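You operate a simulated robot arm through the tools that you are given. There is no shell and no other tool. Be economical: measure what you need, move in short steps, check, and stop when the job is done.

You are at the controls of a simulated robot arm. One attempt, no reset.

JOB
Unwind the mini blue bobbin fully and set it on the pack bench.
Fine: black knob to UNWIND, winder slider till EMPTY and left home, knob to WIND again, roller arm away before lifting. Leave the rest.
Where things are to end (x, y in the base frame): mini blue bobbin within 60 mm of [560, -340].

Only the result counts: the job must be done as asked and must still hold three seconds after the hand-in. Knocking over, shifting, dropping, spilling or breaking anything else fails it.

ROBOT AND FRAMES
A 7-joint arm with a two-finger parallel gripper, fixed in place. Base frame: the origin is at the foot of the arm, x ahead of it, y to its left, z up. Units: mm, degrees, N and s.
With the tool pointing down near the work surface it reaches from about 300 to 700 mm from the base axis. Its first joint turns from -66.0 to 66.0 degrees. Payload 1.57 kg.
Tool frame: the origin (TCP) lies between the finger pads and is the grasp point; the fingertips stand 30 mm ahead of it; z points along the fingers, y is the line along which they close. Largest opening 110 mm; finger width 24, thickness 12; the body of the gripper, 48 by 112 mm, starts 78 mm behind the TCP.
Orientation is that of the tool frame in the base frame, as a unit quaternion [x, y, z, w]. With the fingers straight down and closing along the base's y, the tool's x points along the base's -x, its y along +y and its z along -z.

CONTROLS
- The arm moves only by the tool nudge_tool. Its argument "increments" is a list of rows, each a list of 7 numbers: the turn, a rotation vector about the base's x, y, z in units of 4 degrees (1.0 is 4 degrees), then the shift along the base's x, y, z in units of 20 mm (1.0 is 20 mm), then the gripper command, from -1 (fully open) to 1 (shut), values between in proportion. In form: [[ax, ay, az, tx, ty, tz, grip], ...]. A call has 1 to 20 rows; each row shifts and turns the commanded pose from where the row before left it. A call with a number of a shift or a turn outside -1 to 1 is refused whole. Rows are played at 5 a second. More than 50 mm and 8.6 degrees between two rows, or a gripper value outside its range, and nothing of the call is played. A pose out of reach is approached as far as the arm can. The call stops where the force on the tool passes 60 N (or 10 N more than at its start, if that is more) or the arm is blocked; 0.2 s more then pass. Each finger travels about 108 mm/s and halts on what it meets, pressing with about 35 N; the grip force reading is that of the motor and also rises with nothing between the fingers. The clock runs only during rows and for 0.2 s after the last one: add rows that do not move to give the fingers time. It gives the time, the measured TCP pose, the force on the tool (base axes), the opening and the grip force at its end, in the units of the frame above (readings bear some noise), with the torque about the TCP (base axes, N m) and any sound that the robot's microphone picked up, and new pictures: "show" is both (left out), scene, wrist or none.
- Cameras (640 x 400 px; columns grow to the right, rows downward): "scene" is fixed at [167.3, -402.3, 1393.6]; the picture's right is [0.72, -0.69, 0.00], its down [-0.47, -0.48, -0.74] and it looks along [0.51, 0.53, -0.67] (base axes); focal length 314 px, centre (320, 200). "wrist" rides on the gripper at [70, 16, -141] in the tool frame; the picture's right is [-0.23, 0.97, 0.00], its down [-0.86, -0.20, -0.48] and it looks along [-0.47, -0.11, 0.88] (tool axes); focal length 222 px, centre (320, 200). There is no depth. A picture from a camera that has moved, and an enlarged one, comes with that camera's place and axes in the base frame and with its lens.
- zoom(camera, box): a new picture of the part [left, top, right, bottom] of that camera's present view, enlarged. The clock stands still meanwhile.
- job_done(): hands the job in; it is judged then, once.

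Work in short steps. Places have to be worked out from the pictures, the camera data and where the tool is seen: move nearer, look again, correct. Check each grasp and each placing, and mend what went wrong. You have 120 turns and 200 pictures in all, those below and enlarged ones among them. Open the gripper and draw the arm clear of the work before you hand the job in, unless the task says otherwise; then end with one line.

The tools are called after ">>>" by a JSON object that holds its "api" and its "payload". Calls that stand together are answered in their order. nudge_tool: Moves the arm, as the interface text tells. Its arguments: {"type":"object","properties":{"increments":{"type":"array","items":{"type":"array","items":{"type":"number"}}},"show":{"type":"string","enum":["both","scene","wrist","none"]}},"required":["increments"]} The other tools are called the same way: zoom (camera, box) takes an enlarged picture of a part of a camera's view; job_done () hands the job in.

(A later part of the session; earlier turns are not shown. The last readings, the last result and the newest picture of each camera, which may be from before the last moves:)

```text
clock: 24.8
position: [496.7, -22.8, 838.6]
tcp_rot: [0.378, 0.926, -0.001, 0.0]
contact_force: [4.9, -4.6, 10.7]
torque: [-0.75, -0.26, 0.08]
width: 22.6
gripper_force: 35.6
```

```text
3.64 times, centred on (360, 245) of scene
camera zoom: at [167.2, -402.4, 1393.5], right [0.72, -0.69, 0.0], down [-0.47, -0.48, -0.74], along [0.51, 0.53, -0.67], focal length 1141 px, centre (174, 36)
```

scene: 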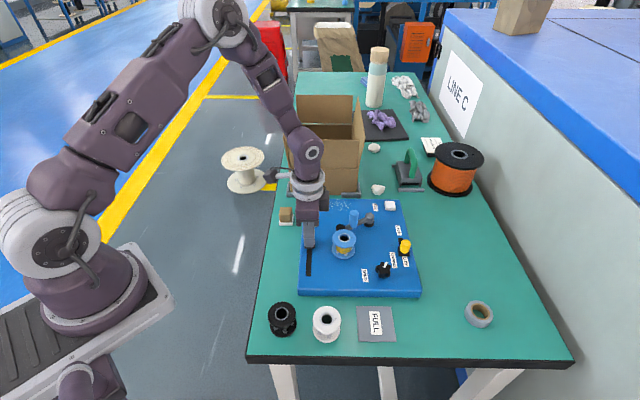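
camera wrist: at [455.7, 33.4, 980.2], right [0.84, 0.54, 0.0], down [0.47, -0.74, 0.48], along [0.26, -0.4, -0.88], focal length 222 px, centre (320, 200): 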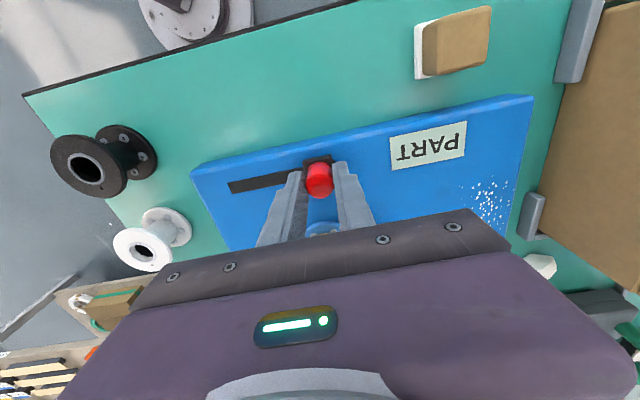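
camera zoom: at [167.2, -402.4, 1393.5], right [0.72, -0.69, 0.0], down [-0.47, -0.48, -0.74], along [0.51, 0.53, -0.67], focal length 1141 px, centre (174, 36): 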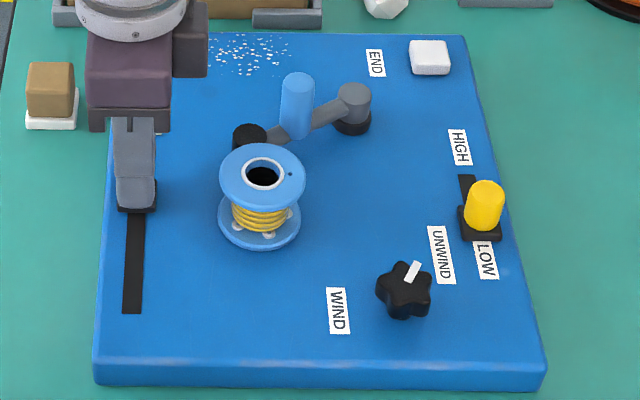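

Windings are thinner: each stroke unwinds some. I return home (~84 mm back) and check.

>>> {"api": "nudge_tool", "payload": {"increments": [[0, 0, 0, -0.42, -0.425, 0, 0.8], [0, 0, 0, -0.42, -0.425, 0, 0.8], [0, 0, 0, -0.42, -0.425, 0, 0.8], [0, 0, 0, -0.42, -0.425, 0, 0.8], [0, 0, 0, -0.42, -0.425, 0, 0.8], [0, 0, 0, -0.42, -0.425, 0, 0.8], [0, 0, 0, -0.42, -0.425, 0, 0.8], [0, 0, 0, 0, 0, 0, 0.8]], "show": "wrist"}}

>>> {"api": "zoom", "payload": {"camera": "scene", "box": [285, 190, 435, 300]}}

```text
clock: 26.6
position: [436.8, -82.1, 835.8]
tcp_rot: [0.378, 0.926, 0.0, -0.002]
contact_force: [5.0, -3.8, 13.3]
torque: [-0.4, -0.07, 0.01]
width: 22.6
gripper_force: 34.5
camera wrist: at [399.3, -23.2, 979.5], right [0.84, 0.54, 0.0], down [0.47, -0.74, 0.48], along [0.26, -0.4, -0.88], focal length 222 px, centre (320, 200)
```

wrist: 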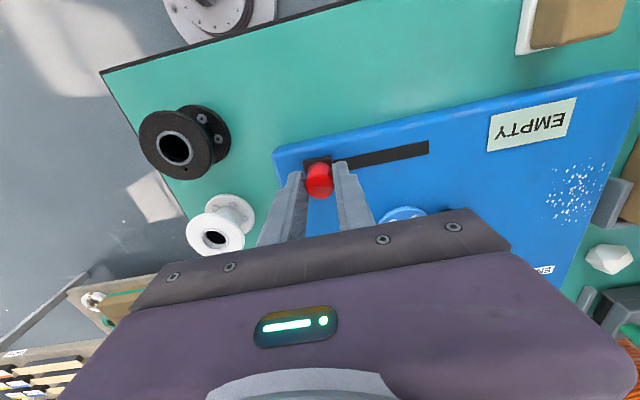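

```text
3.64 times, centred on (360, 245) of scene
camera zoom: at [167.2, -402.4, 1393.6], right [0.72, -0.69, 0.0], down [-0.47, -0.48, -0.74], along [0.51, 0.53, -0.67], focal length 1141 px, centre (174, 36)
```

zoom: 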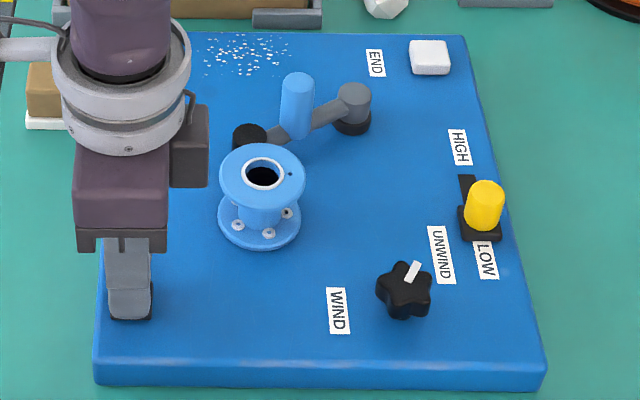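

Display says EMPTY and slider is at home. I nudge 2 mm further home to be sure, then release and rise.

>>> {"api": "nudge_tool", "payload": {"increments": [[0, 0, 0, -0.07, -0.08, 0, 0.8], [0, 0, 0, 0, 0, 0, 0.8], [0, 0, 0, 0, 0, 0, 0.3], [0, 0, 0, 0, 0, 0, -0.2], [0, 0, 0, 0, 0, 0, -0.2], [0, 0, 0, 0, 0, 0.9, -0.2], [0, 0, 0, 0, 0, 0.9, -0.2], [0, 0, 0, 0, 0, 0.9, -0.2], [0, 0, 0, 0, 0, 0.5, -0.2]], "show": "wrist"}}

```text
clock: 28.6
position: [437.1, -83.8, 901.0]
tcp_rot: [0.379, 0.926, 0.0, 0.0]
contact_force: [-0.7, 0.7, 0.1]
torque: [-0.01, -0.02, 0.01]
width: 66.1
gripper_force: 0.0
camera wrist: at [398.3, -24.8, 1043.5], right [0.84, 0.54, 0.0], down [0.47, -0.74, 0.48], along [0.26, -0.4, -0.88], focal length 222 px, centre (320, 200)
```

wrist: 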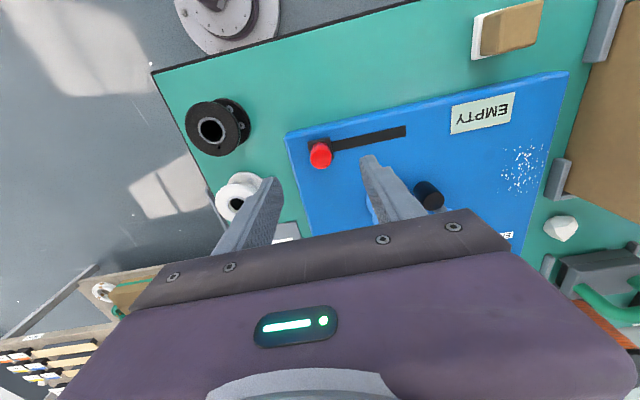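

Slider home confirmed. Back above the black knob at (554,-203), yaw −68°.

>>> {"api": "nudge_tool", "payload": {"increments": [[0, 0, -0.84, 0.84, -0.86, 0, -0.2], [0, 0, -0.84, 0.84, -0.86, 0, -0.2], [0, 0, -0.84, 0.84, -0.86, 0, -0.2], [0, 0, -0.84, 0.84, -0.86, 0, -0.2], [0, 0, -0.84, 0.84, -0.86, 0, -0.2], [0, 0, -0.84, 0.84, -0.86, 0, -0.2], [0, 0, -0.84, 0.81, -0.81, 0, -0.2], [0, 0, 0, 0, 0, -0.9, -0.2], [0, 0, 0, 0, 0, -0.9, -0.2], [0, 0, 0, 0, 0, -0.9, -0.2], [0, 0, 0, 0, 0, -0.9, -0.2], [0, 0, 0, 0, 0, -0.2, -0.2], [0, 0, 0, 0, 0, 0, -0.2]], "show": "wrist"}}

>>> {"api": "zoom", "payload": {"camera": "wrist", "box": [220, 100, 420, 230]}}

```text
clock: 31.4
position: [553.6, -203.7, 825.2]
tcp_rot: [0.559, 0.829, 0.001, 0.0]
contact_force: [0.1, 0.5, 0.6]
torque: [0.0, -0.03, -0.02]
width: 66.3
gripper_force: 0.0
camera wrist: at [542.5, -134.3, 967.4], right [0.99, 0.15, 0.0], down [0.14, -0.87, 0.48], along [0.07, -0.47, -0.88], focal length 222 px, centre (320, 200)
```

wrist: 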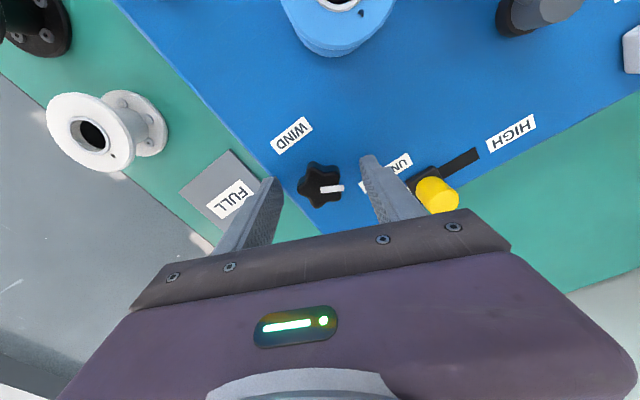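

```text
3.08 times, centred on (320, 165) of wrist
camera zoom: at [542.5, -134.3, 967.4], right [0.99, 0.15, 0.0], down [0.14, -0.87, 0.48], along [0.07, -0.47, -0.88], focal length 684 px, centre (320, 308)
```

zoom: 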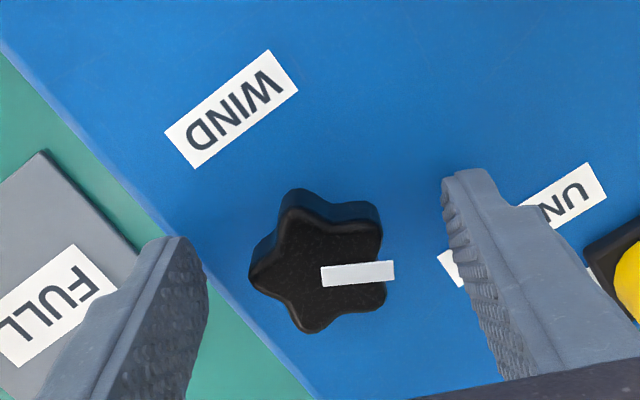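

Aligned as before. Close and turn counter-clockwise about 60°.

>>> {"api": "nudge_tool", "payload": {"increments": [[0, 0, 0, 0, 0, -0.08, 0.1], [0, 0, 0, 0, 0, 0, 0.6], [0, 0, 0, 0, 0, 0, 0.6], [0, 0, 0, 0, 0, 0, 0.6], [0, 0, 1, 0, 0, 0, 0.6], [0, 0, 1, 0, 0, 0, 0.6], [0, 0, 1, 0, 0, 0, 0.6], [0, 0, 1, 0, 0, 0, 0.6], [0, 0, 1, 0, 0, 0, 0.6], [0, 0, 1, 0, 0, 0, 0.6], [0, 0, 1, 0, 0, 0, 0.6], [0, 0, 1, 0, 0, 0, 0.6], [0, 0, 1, 0, 0, 0, 0.6], [0, 0, 1, 0, 0, 0, 0.6], [0, 0, 1, 0, 0, 0, 0.6], [0, 0, 1, 0, 0, 0, 0.6], [0, 0, 1, 0, 0, 0, 0.6], [0, 0, 1, 0, 0, 0, 0.6], [0, 0, 1, 0, 0, 0, 0.6]], "show": "wrist"}}

```text
clock: 35.4
position: [554.9, -203.8, 823.6]
tcp_rot: [0.07, 0.998, -0.001, 0.0]
contact_force: [7.6, -7.3, -19.7]
torque: [0.15, 0.35, 0.01]
width: 33.4
gripper_force: 41.2
camera wrist: at [487.4, -179.1, 965.9], right [0.36, 0.93, 0.0], down [0.82, -0.32, 0.48], along [0.45, -0.17, -0.88], focal length 222 px, centre (320, 200)
```

wrist: 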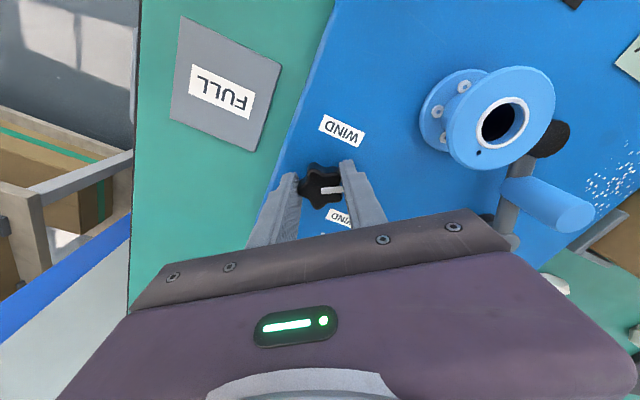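

Turning with it (yaw −8°). Another ~60°, adding a small relief downward, until the stop torque.

>>> {"api": "nudge_tool", "payload": {"increments": [[0, 0, 1, 0, 0, -0.03, 0.6], [0, 0, 1, 0, 0, 0, 0.6], [0, 0, 1, 0, 0, 0, 0.6], [0, 0, 1, 0, 0, 0, 0.6], [0, 0, 1, 0, 0, 0, 0.6], [0, 0, 1, 0, 0, 0, 0.6], [0, 0, 1, 0, 0, 0, 0.6], [0, 0, 1, 0, 0, 0, 0.6], [0, 0, 1, 0, 0, 0, 0.6], [0, 0, 1, 0, 0, 0, 0.6], [0, 0, 1, 0, 0, 0, 0.6], [0, 0, 1, 0, 0, 0, 0.6], [0, 0, 1, 0, 0, 0, 0.6], [0, 0, 1, 0, 0, 0, 0.6], [0, 0, 1, 0, 0, 0, 0.6], [0, 0, 1, 0, 0, 0, 0.6]], "show": "wrist"}}

>>> {"api": "zoom", "payload": {"camera": "wrist", "box": [220, 100, 420, 230]}}

```text
clock: 38.8
position: [553.7, -203.0, 823.3]
tcp_rot: [-0.469, 0.883, -0.001, 0.001]
contact_force: [19.6, 3.9, 18.2]
torque: [0.1, -0.48, -0.34]
width: 33.6
gripper_force: 41.2
camera wrist: at [501.5, -253.0, 965.8], right [-0.68, 0.73, 0.0], down [0.64, 0.6, 0.48], along [0.35, 0.32, -0.88], focal length 222 px, centre (320, 200)
```

wrist: 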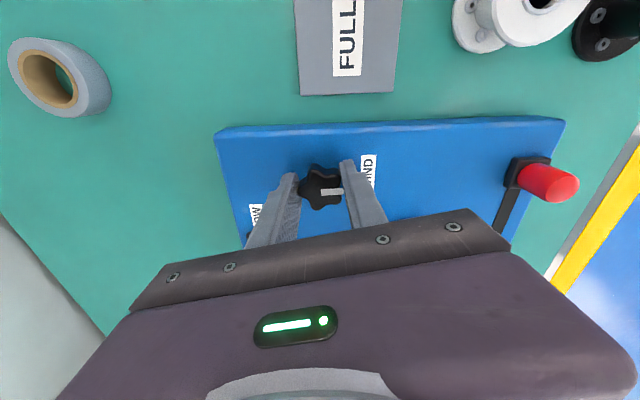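

```text
3.08 times, centred on (320, 165) of wrist
camera zoom: at [501.5, -253.0, 965.8], right [-0.68, 0.73, 0.0], down [0.64, 0.6, 0.48], along [0.35, 0.32, -0.88], focal length 684 px, centre (320, 308)
```

zoom: 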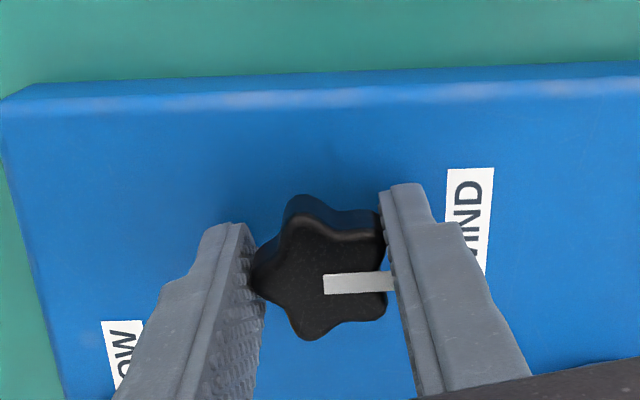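

Stop torque reached at WIND. I release, rise and check.

>>> {"api": "nudge_tool", "payload": {"increments": [[0, 0, -0.2, 0, 0, 0, 0.3], [0, 0, 0, 0, 0, 0, -0.2], [0, 0, 0, 0, 0, 0, -0.2], [0, 0, 0, 0, 0, 0.9, -0.2], [0, 0, 0, 0, 0, 0.9, -0.2], [0, 0, 0, 0, 0, 0.9, -0.2], [0, 0, 0, 0, 0, 0.9, -0.2], [0, 0, 0, 0, 0, 0.9, -0.2]], "show": "wrist"}}

>>> {"api": "zoom", "payload": {"camera": "scene", "box": [320, 190, 420, 290]}}

```text
clock: 40.6
position: [553.5, -203.7, 913.6]
tcp_rot: [-0.462, 0.887, -0.001, 0.0]
contact_force: [0.8, 0.4, -0.8]
torque: [0.01, -0.01, -0.02]
width: 66.0
gripper_force: 0.0
camera wrist: at [500.9, -252.0, 1055.3], right [-0.67, 0.74, 0.0], down [0.65, 0.59, 0.48], along [0.35, 0.32, -0.88], focal length 222 px, centre (320, 200)
```

wrist: 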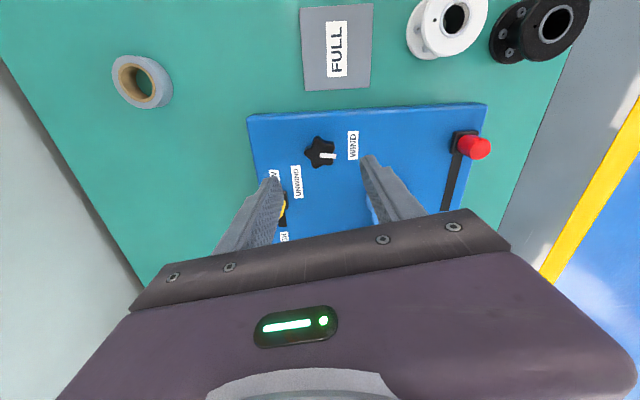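

```text
4.00 times, centred on (370, 240) of scene
camera zoom: at [167.3, -402.3, 1393.6], right [0.72, -0.69, 0.0], down [-0.47, -0.48, -0.74], along [0.51, 0.53, -0.67], focal length 1255 px, centre (120, 40)
```

zoom: 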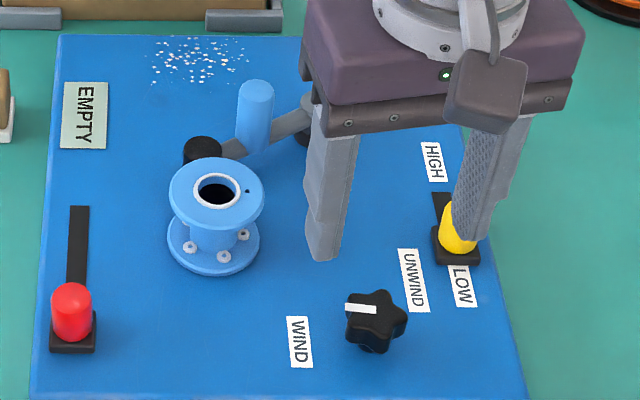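

Knob at WIND. Roller arm: pivot ≈(654,-79), handle ≈(606,-67) top z≈858, roller ≈(570,-57) against the bobbin. I move above the handle with the closing direction tangential (yaw −15°).

>>> {"api": "nudge_tool", "payload": {"increments": [[0, 0, -0.97, 0.146, 0.38, 0, -0.2], [0, 0, -0.97, 0.146, 0.38, 0, -0.2], [0, 0, -0.97, 0.146, 0.38, 0, -0.2], [0, 0, -0.97, 0.146, 0.38, 0, -0.2], [0, 0, -0.97, 0.146, 0.38, 0, -0.2], [0, 0, -0.97, 0.146, 0.38, 0, -0.2], [0, 0, -0.97, 0.146, 0.38, 0, -0.2], [0, 0, -0.97, 0.146, 0.38, 0, -0.2], [0, 0, -0.97, 0.146, 0.38, 0, -0.2], [0, 0, -0.97, 0.146, 0.38, 0, -0.2], [0, 0, -0.97, 0.146, 0.38, 0, -0.2], [0, 0, -0.97, 0.146, 0.38, 0, -0.2], [0, 0, -0.97, 0.146, 0.38, 0, -0.2], [0, 0, -0.97, 0.146, 0.38, 0, -0.2], [0, 0, -0.97, 0.146, 0.38, 0, -0.2], [0, 0, -0.97, 0.146, 0.38, 0, -0.2], [0, 0, -0.97, 0.146, 0.38, 0, -0.2], [0, 0, -0.97, 0.146, 0.38, 0, -0.2]]}}

>>> {"api": "zoom", "payload": {"camera": "wrist", "box": [220, 90, 420, 220]}}

>>> {"api": "zoom", "payload": {"camera": "scene", "box": [300, 170, 420, 270]}}

```text
clock: 44.4
position: [604.7, -66.6, 913.3]
tcp_rot: [0.129, 0.992, 0.0, 0.0]
contact_force: [0.4, -0.4, -0.6]
torque: [-0.01, 0.02, -0.01]
width: 66.0
gripper_force: 0.0
camera wrist: at [542.5, -34.5, 1055.5], right [0.47, 0.88, 0.0], down [0.78, -0.41, 0.48], along [0.42, -0.22, -0.88], focal length 222 px, centre (320, 200)
```

scene: 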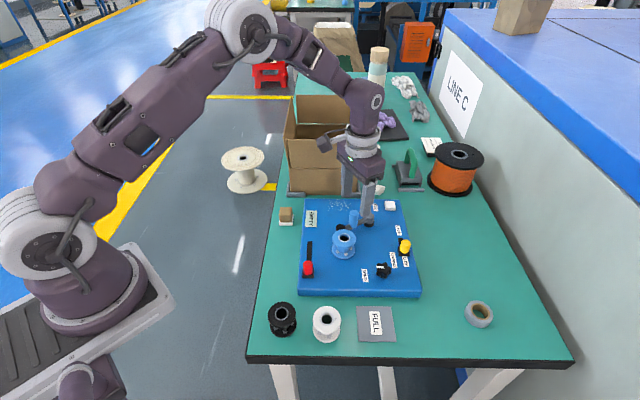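
wrist: 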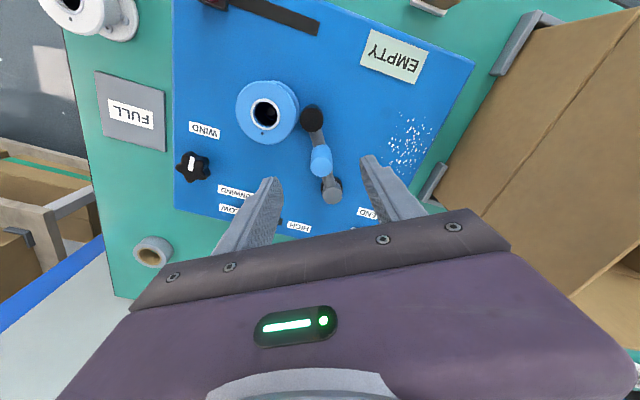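

```text
3.08 times, centred on (320, 155) of wrist
camera zoom: at [542.5, -34.5, 1055.5], right [0.47, 0.88, 0.0], down [0.78, -0.41, 0.48], along [0.42, -0.22, -0.88], focal length 684 px, centre (320, 338)
```

zoom: 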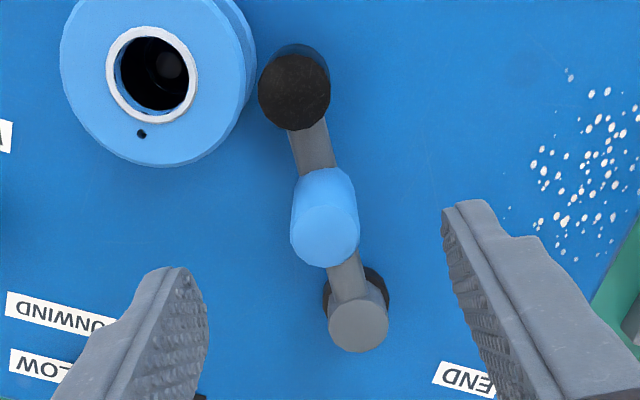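

```text
4.00 times, centred on (360, 220) of scene
camera zoom: at [167.3, -402.3, 1393.6], right [0.72, -0.69, 0.0], down [-0.47, -0.48, -0.74], along [0.51, 0.53, -0.67], focal length 1255 px, centre (160, 120)
```

zoom: 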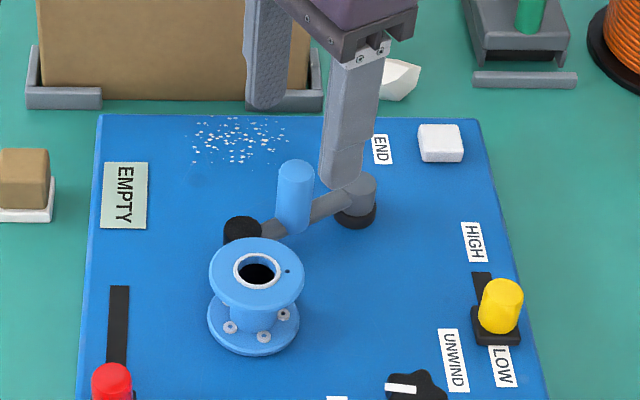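

Handle is exactly under the TCP. I descend to z≈863 and close to a loose cage (~32 mm) around the handle.

>>> {"api": "nudge_tool", "payload": {"increments": [[0, 0, 0, 0, 0, -0.8, -0.2], [0, 0, 0, 0, 0, -0.8, -0.2], [0, 0, 0, 0, 0, -0.9, -0.2], [0, 0, 0, 0, 0, 0, 0.2], [0, 0, 0, 0, 0, 0, 0.42], [0, 0, 0, 0, 0, 0, 0.42]], "show": "wrist"}}

>>> {"api": "zoom", "payload": {"camera": "wrist", "box": [220, 90, 420, 220]}}

>>> {"api": "zoom", "payload": {"camera": "scene", "box": [300, 170, 420, 270]}}

```text
clock: 45.8
position: [604.6, -67.3, 863.9]
tcp_rot: [0.128, 0.992, 0.0, -0.001]
contact_force: [0.4, 0.4, -0.4]
torque: [0.02, 0.03, 0.0]
width: 31.8
gripper_force: 0.0
camera wrist: at [542.2, -34.4, 1005.6], right [0.47, 0.88, 0.0], down [0.78, -0.41, 0.48], along [0.42, -0.22, -0.88], focal length 222 px, centre (320, 200)
```

wrist: 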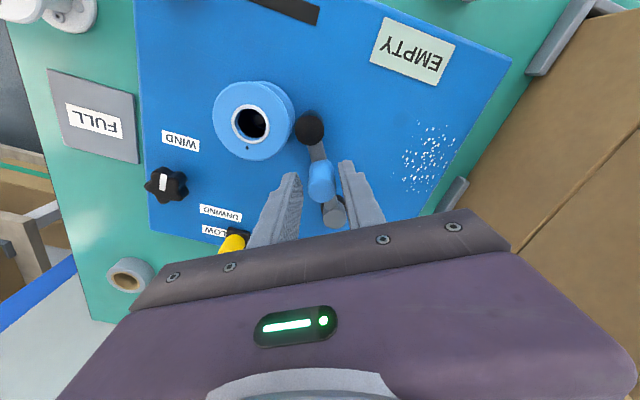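

```text
3.08 times, centred on (320, 155) of wrist
camera zoom: at [542.2, -34.4, 1005.6], right [0.47, 0.88, 0.0], down [0.78, -0.41, 0.48], along [0.42, -0.22, -0.88], focal length 684 px, centre (320, 338)
```

zoom: 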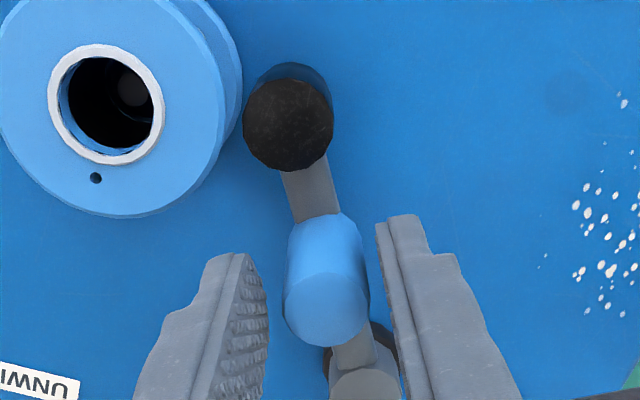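

```text
4.00 times, centred on (360, 220) of scene
camera zoom: at [167.3, -402.3, 1393.6], right [0.72, -0.69, 0.0], down [-0.47, -0.48, -0.74], along [0.51, 0.53, -0.67], focal length 1255 px, centre (160, 120)
```

zoom: 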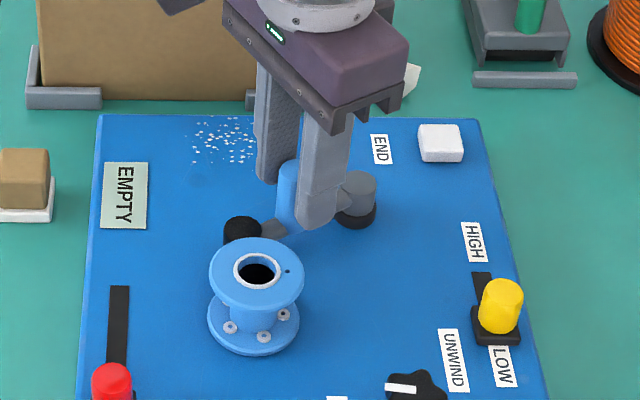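

Caged with clearance. I swing the handle clockwise about the pivot, ~40° of arc, away from the bobbin.

>>> {"api": "nudge_tool", "payload": {"increments": [[0, 0, -1, 0.064, 0.208, 0, 0.42], [0, 0, -1, 0.082, 0.202, 0, 0.42], [0, 0, -1, 0.099, 0.194, 0, 0.42], [0, 0, -1, 0.116, 0.185, 0, 0.42], [0, 0, -1, 0.131, 0.174, 0, 0.42], [0, 0, -1, 0.146, 0.162, 0, 0.42], [0, 0, -1, 0.159, 0.149, 0, 0.42], [0, 0, -1, 0.172, 0.134, 0, 0.42]], "show": "wrist"}}

>>> {"api": "zoom", "payload": {"camera": "scene", "box": [300, 170, 420, 270]}}

```text
clock: 47.6
position: [624.7, -38.5, 863.8]
tcp_rot: [0.396, 0.918, 0.0, 0.001]
contact_force: [-0.6, 0.2, 0.6]
torque: [-0.02, -0.01, 0.0]
width: 32.4
gripper_force: 0.1
camera wrist: at [589.3, 22.5, 1005.8], right [0.86, 0.5, 0.0], down [0.44, -0.76, 0.48], along [0.24, -0.41, -0.88], focal length 222 px, centre (320, 200)
```

wrist: 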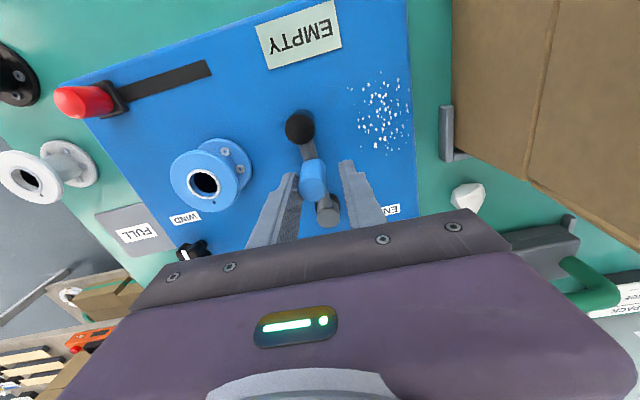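

```text
4.00 times, centred on (360, 220) of scene
camera zoom: at [167.3, -402.3, 1393.6], right [0.72, -0.69, 0.0], down [-0.47, -0.48, -0.74], along [0.51, 0.53, -0.67], focal length 1255 px, centre (160, 120)
```

zoom: 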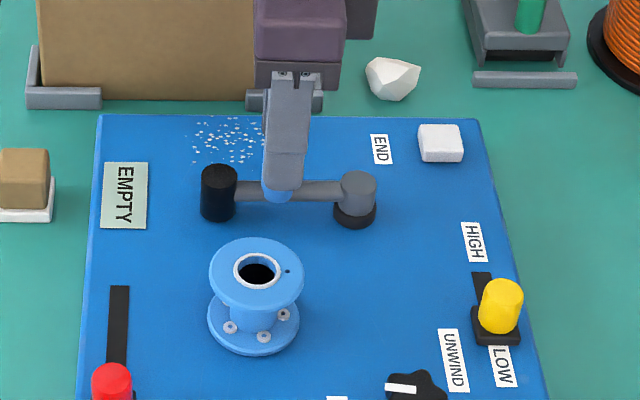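

Arm swings freely, roller is now well clear. I continue ~30° further unless a stop appears.

>>> {"api": "nudge_tool", "payload": {"increments": [[0, 0, -0.8, 0.183, 0.119, 0, 0.42], [0, 0, -0.8, 0.192, 0.102, 0, 0.42], [0, 0, -0.8, 0.201, 0.085, 0, 0.42], [0, 0, -0.8, 0.207, 0.067, 0, 0.42], [0, 0, -0.8, 0.212, 0.049, 0, 0.42], [0, 0, -0.8, 0.216, 0.03, 0, 0.42]], "show": "wrist"}}

>>> {"api": "zoom", "payload": {"camera": "scene", "box": [300, 170, 420, 270]}}

```text
clock: 49.0
position: [647.4, -30.1, 862.7]
tcp_rot: [0.544, 0.839, -0.001, -0.002]
contact_force: [-8.6, -1.3, 3.3]
torque: [0.02, 0.18, -0.03]
width: 39.5
gripper_force: 4.3
camera wrist: at [634.9, 39.4, 1005.4], right [0.98, 0.19, 0.0], down [0.17, -0.86, 0.48], along [0.09, -0.47, -0.88], focal length 222 px, centre (320, 200)
```

wrist: 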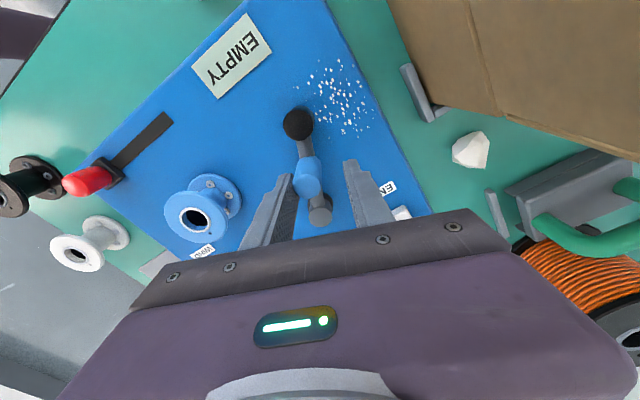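

```text
4.00 times, centred on (360, 220) of scene
camera zoom: at [167.0, -402.4, 1393.6], right [0.72, -0.69, 0.0], down [-0.47, -0.48, -0.74], along [0.51, 0.53, -0.67], focal length 1255 px, centre (160, 120)
```

zoom: 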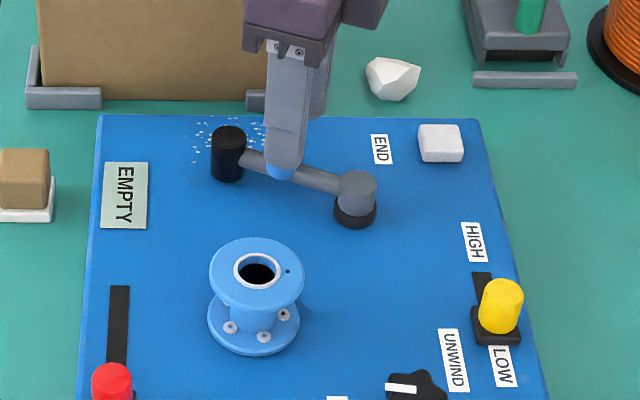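

The arm met its stop with the roller fully away. Back off, open and rise.

>>> {"api": "nudge_tool", "payload": {"increments": [[0, 0, 0, -0.25, 0, 0, 0.2], [0, 0, 0, 0, 0, 0, -0.2], [0, 0, 0, 0, 0, 0, -0.2], [0, 0, 0, 0, 0, 0.9, -0.2], [0, 0, 0, 0, 0, 0.9, -0.2], [0, 0, 0, 0, 0, 0.9, -0.2]], "show": "wrist"}}

>>> {"api": "zoom", "payload": {"camera": "scene", "box": [300, 170, 420, 270]}}

```text
clock: 50.4
position: [644.1, -30.1, 915.6]
tcp_rot: [0.544, 0.839, 0.0, -0.001]
contact_force: [-0.1, 0.0, -0.3]
torque: [-0.01, -0.01, 0.01]
width: 66.1
gripper_force: 0.0
camera wrist: at [629.8, 39.7, 1059.2], right [0.98, 0.19, 0.0], down [0.17, -0.86, 0.48], along [0.09, -0.47, -0.88], focal length 222 px, centre (320, 200)
```

wrist: 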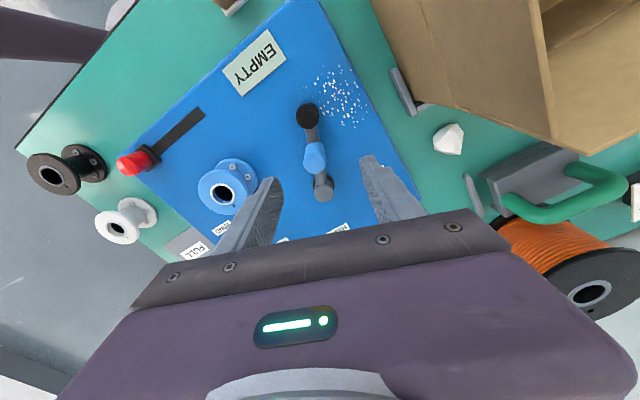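

```text
4.00 times, centred on (360, 220) of scene
camera zoom: at [167.3, -402.3, 1393.6], right [0.72, -0.69, 0.0], down [-0.47, -0.48, -0.74], along [0.51, 0.53, -0.67], focal length 1255 px, centre (160, 120)
```

zoom: 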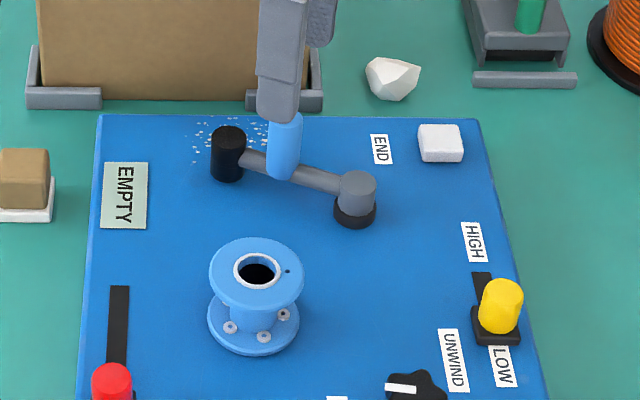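

Now the bobbin at ≈(547,-90), top z≈830: move above it, opening to ~80 mm.

>>> {"api": "nudge_tool", "payload": {"increments": [[0, 0, 0, -0.81, -0.5, 0, -0.45], [0, 0, 0, -0.81, -0.5, 0, -0.45], [0, 0, 0, -0.81, -0.5, 0, -0.45], [0, 0, 0, -0.81, -0.5, 0, -0.45], [0, 0, 0, -0.81, -0.5, 0, -0.45], [0, 0, 0, -0.81, -0.5, -0.5, -0.45], [0, 0, 0, 0, 0, -0.8, -0.45], [0, 0, 0, 0, 0, 0, -0.45]], "show": "wrist"}}

>>> {"api": "zoom", "payload": {"camera": "wrist", "box": [220, 90, 420, 220]}}

>>> {"api": "zoom", "payload": {"camera": "scene", "box": [290, 190, 410, 290]}}

```text
clock: 52.2
position: [546.4, -90.1, 891.8]
tcp_rot: [0.544, 0.839, 0.001, 0.0]
contact_force: [0.3, 0.0, 0.7]
torque: [-0.03, 0.03, 0.0]
width: 79.8
gripper_force: 0.1
camera wrist: at [532.8, -20.7, 1033.2], right [0.98, 0.19, 0.0], down [0.17, -0.86, 0.48], along [0.09, -0.47, -0.88], focal length 222 px, centre (320, 200)
```

wrist: 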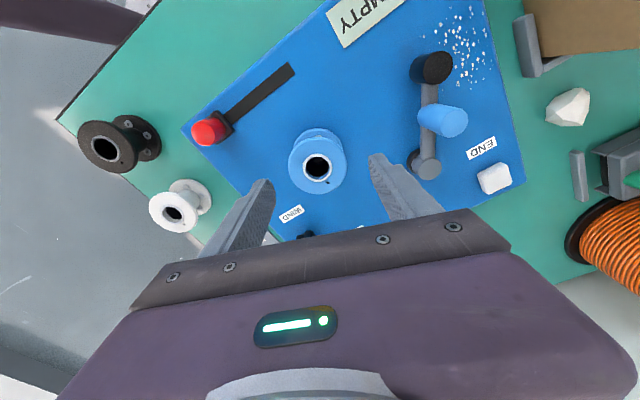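

```text
3.08 times, centred on (320, 155) of wrist
camera zoom: at [532.8, -20.7, 1033.2], right [0.98, 0.19, 0.0], down [0.17, -0.86, 0.48], along [0.09, -0.47, -0.88], focal length 684 px, centre (320, 338)
```

zoom: 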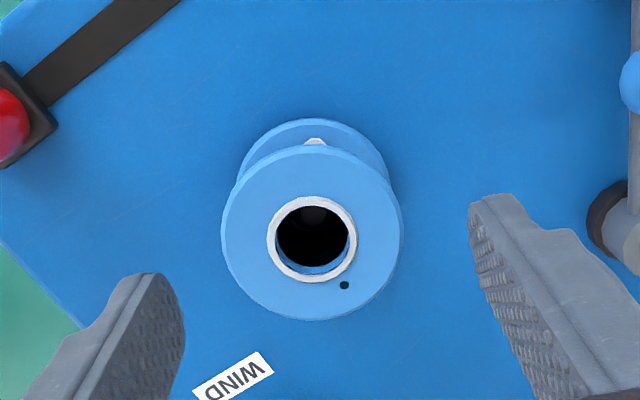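

```text
4.00 times, centred on (350, 240) of scene
camera zoom: at [167.3, -402.3, 1393.6], right [0.72, -0.69, 0.0], down [-0.47, -0.48, -0.74], along [0.51, 0.53, -0.67], focal length 1255 px, centre (200, 40)
```

zoom: 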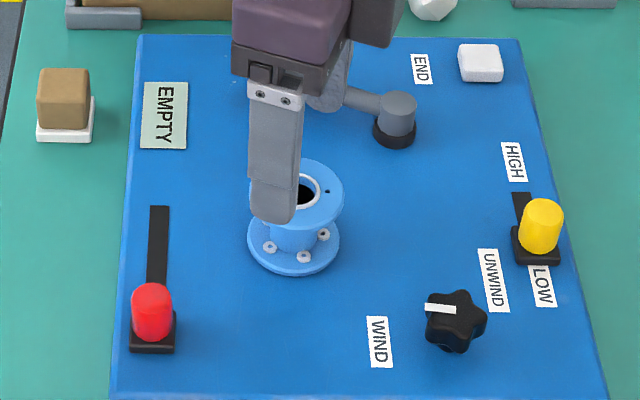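

Bobbin centred except ~3 mm. Correct, descend to z≈826 and close.

>>> {"api": "nudge_tool", "payload": {"increments": [[0, 0, 0, -0.13, -0.03, -0.8, -0.45], [0, 0, 0, 0, 0, -0.8, -0.45], [0, 0, 0, 0, 0, -0.8, -0.45], [0, 0, 0, 0, 0, -0.8, -0.45], [0, 0, 0, 0, 0, 0, -0.45]], "show": "wrist"}}

>>> {"api": "zoom", "payload": {"camera": "wrist", "box": [220, 90, 420, 220]}}

>>> {"api": "zoom", "payload": {"camera": "scene", "box": [310, 210, 380, 270]}}

```text
clock: 53.4
position: [544.8, -90.3, 826.8]
tcp_rot: [0.543, 0.839, 0.0, 0.0]
contact_force: [-0.2, 0.1, -0.5]
torque: [0.0, -0.01, -0.01]
width: 80.0
gripper_force: 0.0
camera wrist: at [530.6, -21.1, 969.6], right [0.98, 0.19, 0.0], down [0.17, -0.86, 0.48], along [0.09, -0.47, -0.88], focal length 222 px, centre (320, 200)
```

wrist: 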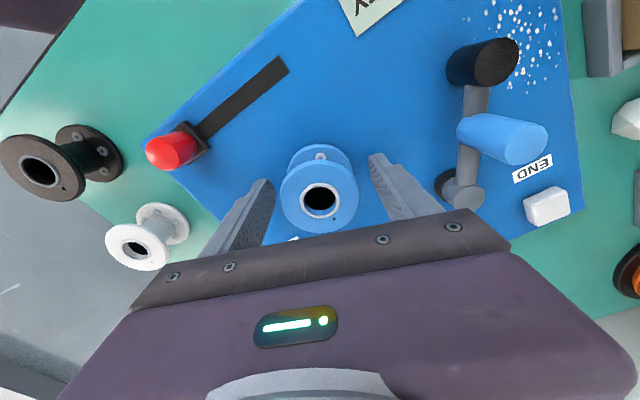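

```text
3.08 times, centred on (320, 155) of wrist
camera zoom: at [530.6, -21.1, 969.6], right [0.98, 0.19, 0.0], down [0.17, -0.86, 0.48], along [0.09, -0.47, -0.88], focal length 684 px, centre (320, 338)
```

zoom: 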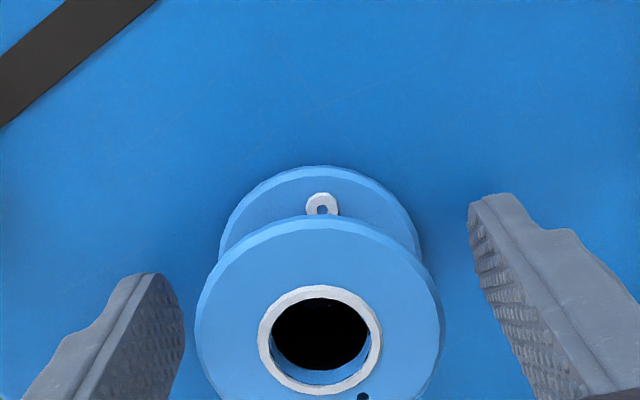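

```text
6.67 times, centred on (345, 240) of scene
camera zoom: at [167.3, -402.3, 1393.6], right [0.72, -0.69, 0.0], down [-0.47, -0.48, -0.74], along [0.51, 0.53, -0.67], focal length 2092 px, centre (153, -67)
```

zoom: 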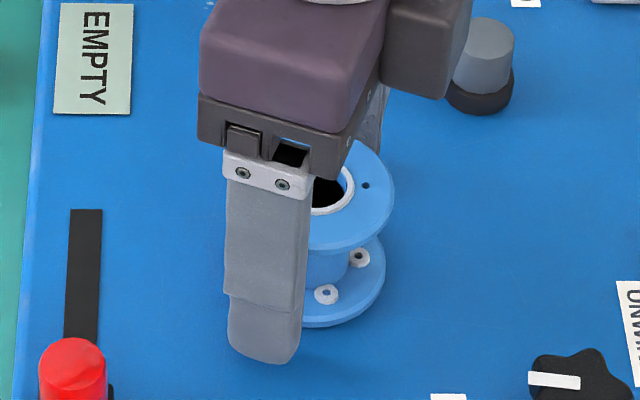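

Bobbin centred between pads (top z≈835). Close.

>>> {"api": "nudge_tool", "payload": {"increments": [[0, 0, 0, 0, 0, 0, -0.1], [0, 0, 0, 0, 0, 0, 0.2], [0, 0, 0, 0, 0, 0, 0.4], [0, 0, 0, 0, 0, 0, 0.4]], "show": "wrist"}}

```text
clock: 54.4
position: [543.6, -90.3, 827.0]
tcp_rot: [0.544, 0.839, 0.0, -0.001]
contact_force: [0.0, -0.6, 0.8]
torque: [0.05, 0.01, 0.02]
width: 54.5
gripper_force: 35.1
camera wrist: at [530.6, -21.0, 969.9], right [0.98, 0.19, 0.0], down [0.17, -0.86, 0.48], along [0.09, -0.47, -0.88], focal length 222 px, centre (320, 200)
```

wrist: 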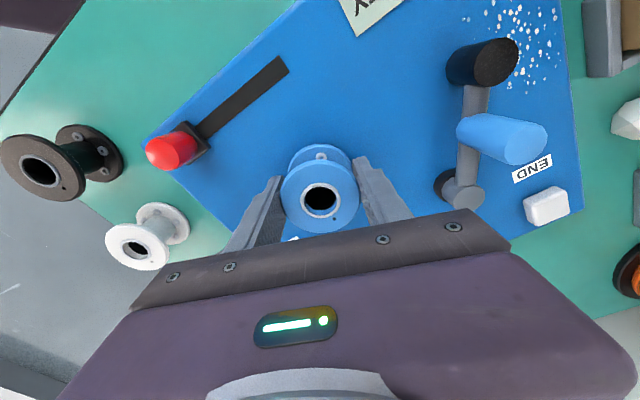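

Gripped at 54.5 mm. Lift straight up 90 mm.

>>> {"api": "nudge_tool", "payload": {"increments": [[0, 0, 0, 0, 0, 0.4, 0.5], [0, 0, 0, 0, 0, 0.5, 0.5], [0, 0, 0, 0, 0, 0.6, 0.5], [0, 0, 0, 0, 0, 0.7, 0.5], [0, 0, 0, 0, 0, 0.8, 0.5], [0, 0, 0, 0, 0, 0.8, 0.5], [0, 0, 0, 0, 0, 0.8, 0.5]]}}

>>> {"api": "zoom", "payload": {"camera": "scene", "box": [285, 180, 435, 300]}}

```text
clock: 56.0
position: [544.2, -89.7, 919.7]
tcp_rot: [0.544, 0.839, -0.001, 0.0]
contact_force: [0.3, -0.1, -0.2]
torque: [-0.03, 0.01, 0.0]
width: 54.5
gripper_force: 35.5
camera wrist: at [531.0, -20.9, 1062.1], right [0.98, 0.19, 0.0], down [0.17, -0.86, 0.48], along [0.09, -0.47, -0.88], focal length 222 px, centre (320, 200)
```

scene: 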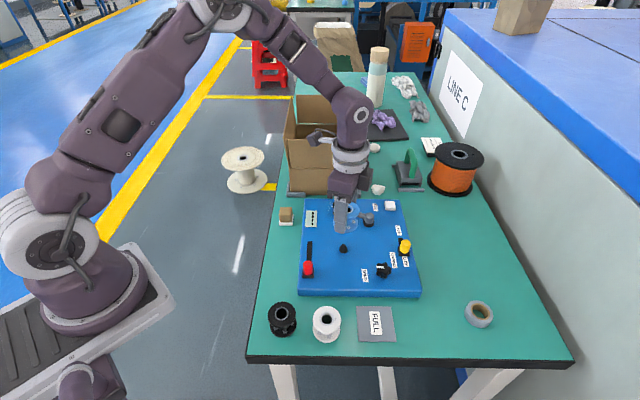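
wrist: 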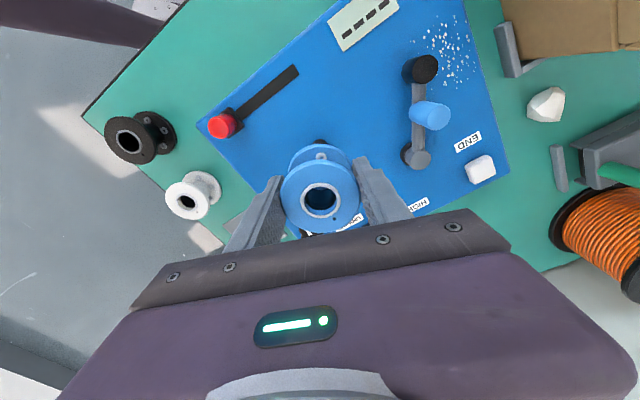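

```text
3.33 times, centred on (360, 240) of scene
camera zoom: at [167.3, -402.3, 1393.6], right [0.72, -0.69, 0.0], down [-0.47, -0.48, -0.74], along [0.51, 0.53, -0.67], focal length 1046 px, centre (187, 67)
```

zoom: 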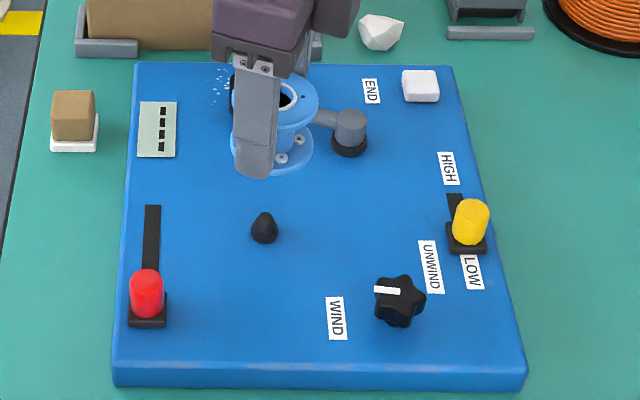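

Bobbin is held and free of the spindle. Traverse to (558,-352) at this height.

>>> {"api": "nudge_tool", "payload": {"increments": [[0, 0, 0, 0.05, -0.5, 0, 0.5], [0, 0, 0, 0.05, -0.9, 0, 0.5], [0, 0, 0, 0.05, -0.9, 0, 0.5], [0, 0, 0, 0.05, -0.9, 0, 0.5], [0, 0, 0, 0.05, -0.9, 0, 0.5], [0, 0, 0, 0.05, -0.9, 0, 0.5], [0, 0, 0, 0.05, -0.9, 0, 0.5], [0, 0, 0, 0.05, -0.9, 0, 0.5], [0, 0, 0, 0.05, -0.9, 0, 0.5], [0, 0, 0, 0.05, -0.9, 0, 0.5], [0, 0, 0, 0.05, -0.9, 0, 0.5], [0, 0, 0, 0.05, -0.9, 0, 0.5], [0, 0, 0, 0.05, -0.9, 0, 0.5], [0, 0, 0, 0.05, -0.9, 0, 0.5], [0, 0, 0, 0, -0.9, 0, 0.5], [0, 0, 0, 0, 0, 0, 0.5]]}}

>>> {"api": "zoom", "payload": {"camera": "scene", "box": [360, 230, 520, 350]}}

```text
clock: 59.4
position: [558.2, -352.1, 917.9]
tcp_rot: [0.544, 0.839, 0.0, -0.001]
contact_force: [-0.7, -0.5, -0.8]
torque: [0.03, 0.0, 0.05]
width: 54.4
gripper_force: 35.0
camera wrist: at [544.4, -283.4, 1061.3], right [0.98, 0.19, 0.0], down [0.17, -0.86, 0.48], along [0.09, -0.47, -0.88], focal length 222 px, centre (320, 200)
```

scene: 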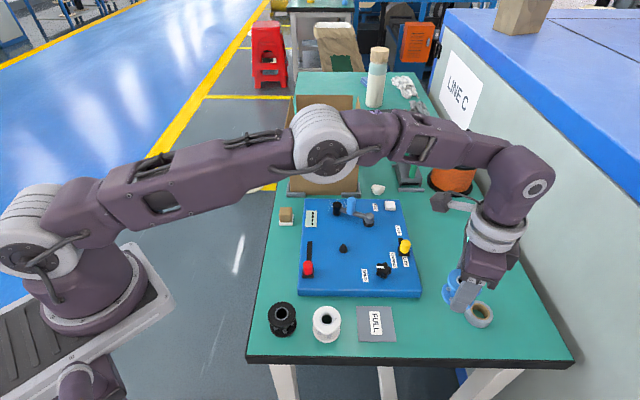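
wrist: 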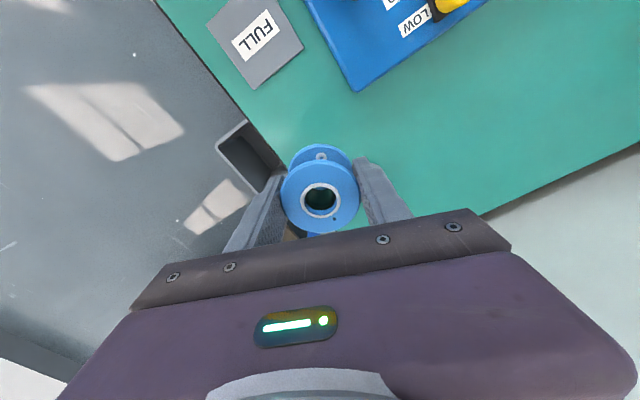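

```text
3.33 times, centred on (440, 290) of scene
camera zoom: at [167.3, -402.3, 1393.6], right [0.72, -0.69, 0.0], down [-0.47, -0.48, -0.74], along [0.51, 0.53, -0.67], focal length 1046 px, centre (-80, -100)
```

zoom: 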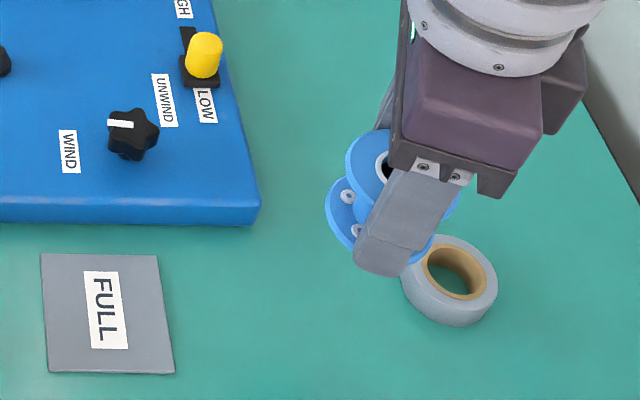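

Site is clear: ~60 mm from table edge, board corner and tape clear. Shift slightly inward and descend most of the way.

>>> {"api": "nudge_tool", "payload": {"increments": [[0, 0, 0, 0.1, 0.3, -0.8, 0.5], [0, 0, 0, 0, 0, -0.9, 0.5], [0, 0, 0, 0, 0, -0.9, 0.5], [0, 0, 0, 0, 0, -0.9, 0.5], [0, 0, 0, 0, 0, -0.9, 0.5], [0, 0, 0, 0, 0, -0.8, 0.5], [0, 0, 0, 0, 0, 0, 0.5]], "show": "wrist"}}

>>> {"api": "zoom", "payload": {"camera": "scene", "box": [360, 250, 520, 370]}}

```text
clock: 61.0
position: [560.4, -346.2, 813.5]
tcp_rot: [0.544, 0.839, 0.001, 0.0]
contact_force: [-0.4, -1.0, -0.6]
torque: [0.03, -0.01, -0.03]
width: 54.6
gripper_force: 34.9
camera wrist: at [547.3, -277.3, 956.7], right [0.98, 0.19, 0.0], down [0.17, -0.86, 0.48], along [0.09, -0.47, -0.88], focal length 222 px, centre (320, 200)
```

wrist: 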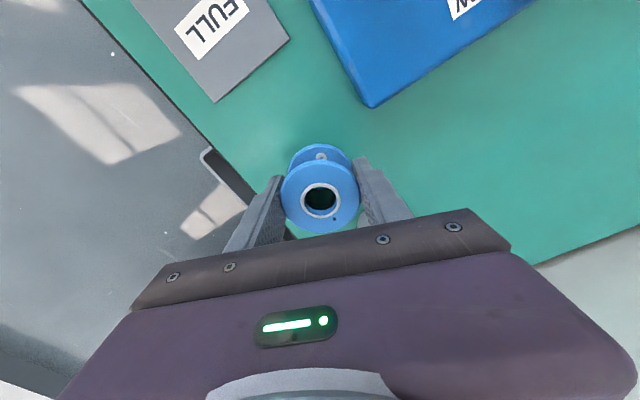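

```text
3.33 times, centred on (440, 310) of scene
camera zoom: at [167.3, -402.3, 1393.6], right [0.72, -0.69, 0.0], down [-0.47, -0.48, -0.74], along [0.51, 0.53, -0.67], focal length 1046 px, centre (-80, -167)
```

zoom: 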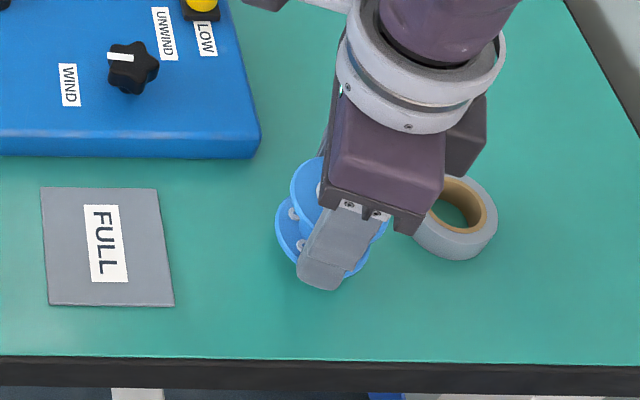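

Descend 16 mm, then check force.

>>> {"api": "nudge_tool", "payload": {"increments": [[0, 0, 0, 0, 0, -0.3, 0.5], [0, 0, 0, 0, 0, -0.2, 0.5], [0, 0, 0, 0, 0, -0.15, 0.5], [0, 0, 0, 0, 0, -0.1, 0.5], [0, 0, 0, 0, 0, -0.05, 0.5]], "show": "none"}}

```text
clock: 62.2
position: [560.6, -346.4, 798.5]
tcp_rot: [0.544, 0.839, 0.0, 0.0]
contact_force: [-0.1, -0.4, -0.7]
torque: [-0.01, -0.02, -0.02]
width: 54.8
gripper_force: 35.0
```

No contact yet; 1 mm steps.

>>> {"api": "nudge_tool", "payload": {"increments": [[0, 0, 0, 0, 0, -0.05, 0.5], [0, 0, 0, 0, 0, -0.05, 0.5], [0, 0, 0, 0, 0, -0.05, 0.5]], "show": "none"}}

```text
clock: 63.0
position: [559.9, -347.0, 797.6]
tcp_rot: [0.544, 0.839, 0.0, 0.0]
contact_force: [-4.9, 4.7, 19.7]
torque: [0.25, 0.34, 0.0]
width: 54.5
gripper_force: 35.4
```

Contact with the bench (20 N up). Release slowly and look.

>>> {"api": "nudge_tool", "payload": {"increments": [[0, 0, 0, 0, 0, 0.03, 0.1], [0, 0, 0, 0, 0, 0, -0.15], [0, 0, 0, 0, 0, 0, -0.4], [0, 0, 0, 0, 0, 0, -0.4]], "show": "wrist"}}

>>> {"api": "zoom", "payload": {"camera": "scene", "box": [360, 250, 520, 370]}}

```text
clock: 64.0
position: [560.4, -345.7, 796.3]
tcp_rot: [0.543, 0.84, 0.0, -0.001]
contact_force: [-1.2, -0.8, 0.0]
torque: [-0.01, 0.02, -0.04]
width: 76.9
gripper_force: 0.0
camera wrist: at [546.7, -277.0, 939.1], right [0.98, 0.19, 0.0], down [0.17, -0.86, 0.48], along [0.09, -0.47, -0.88], focal length 222 px, centre (320, 200)
```

wrist: 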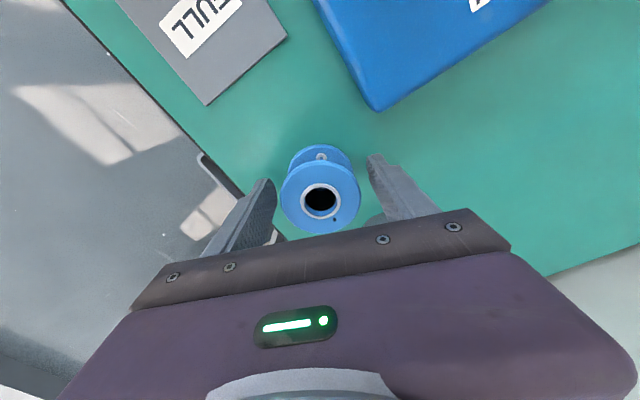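

```text
3.33 times, centred on (440, 310) of scene
camera zoom: at [167.3, -402.3, 1393.6], right [0.72, -0.69, 0.0], down [-0.47, -0.48, -0.74], along [0.51, 0.53, -0.67], focal length 1046 px, centre (-80, -167)
```

zoom: 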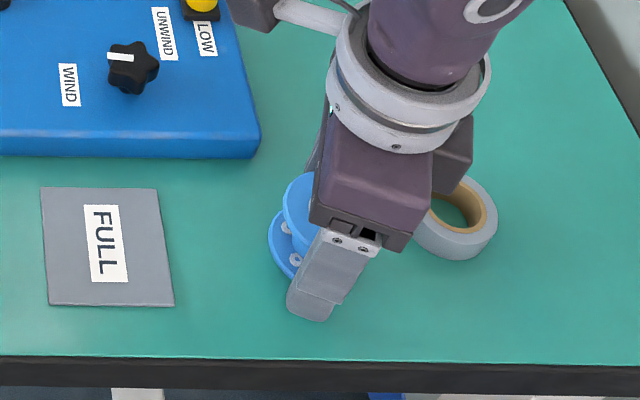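

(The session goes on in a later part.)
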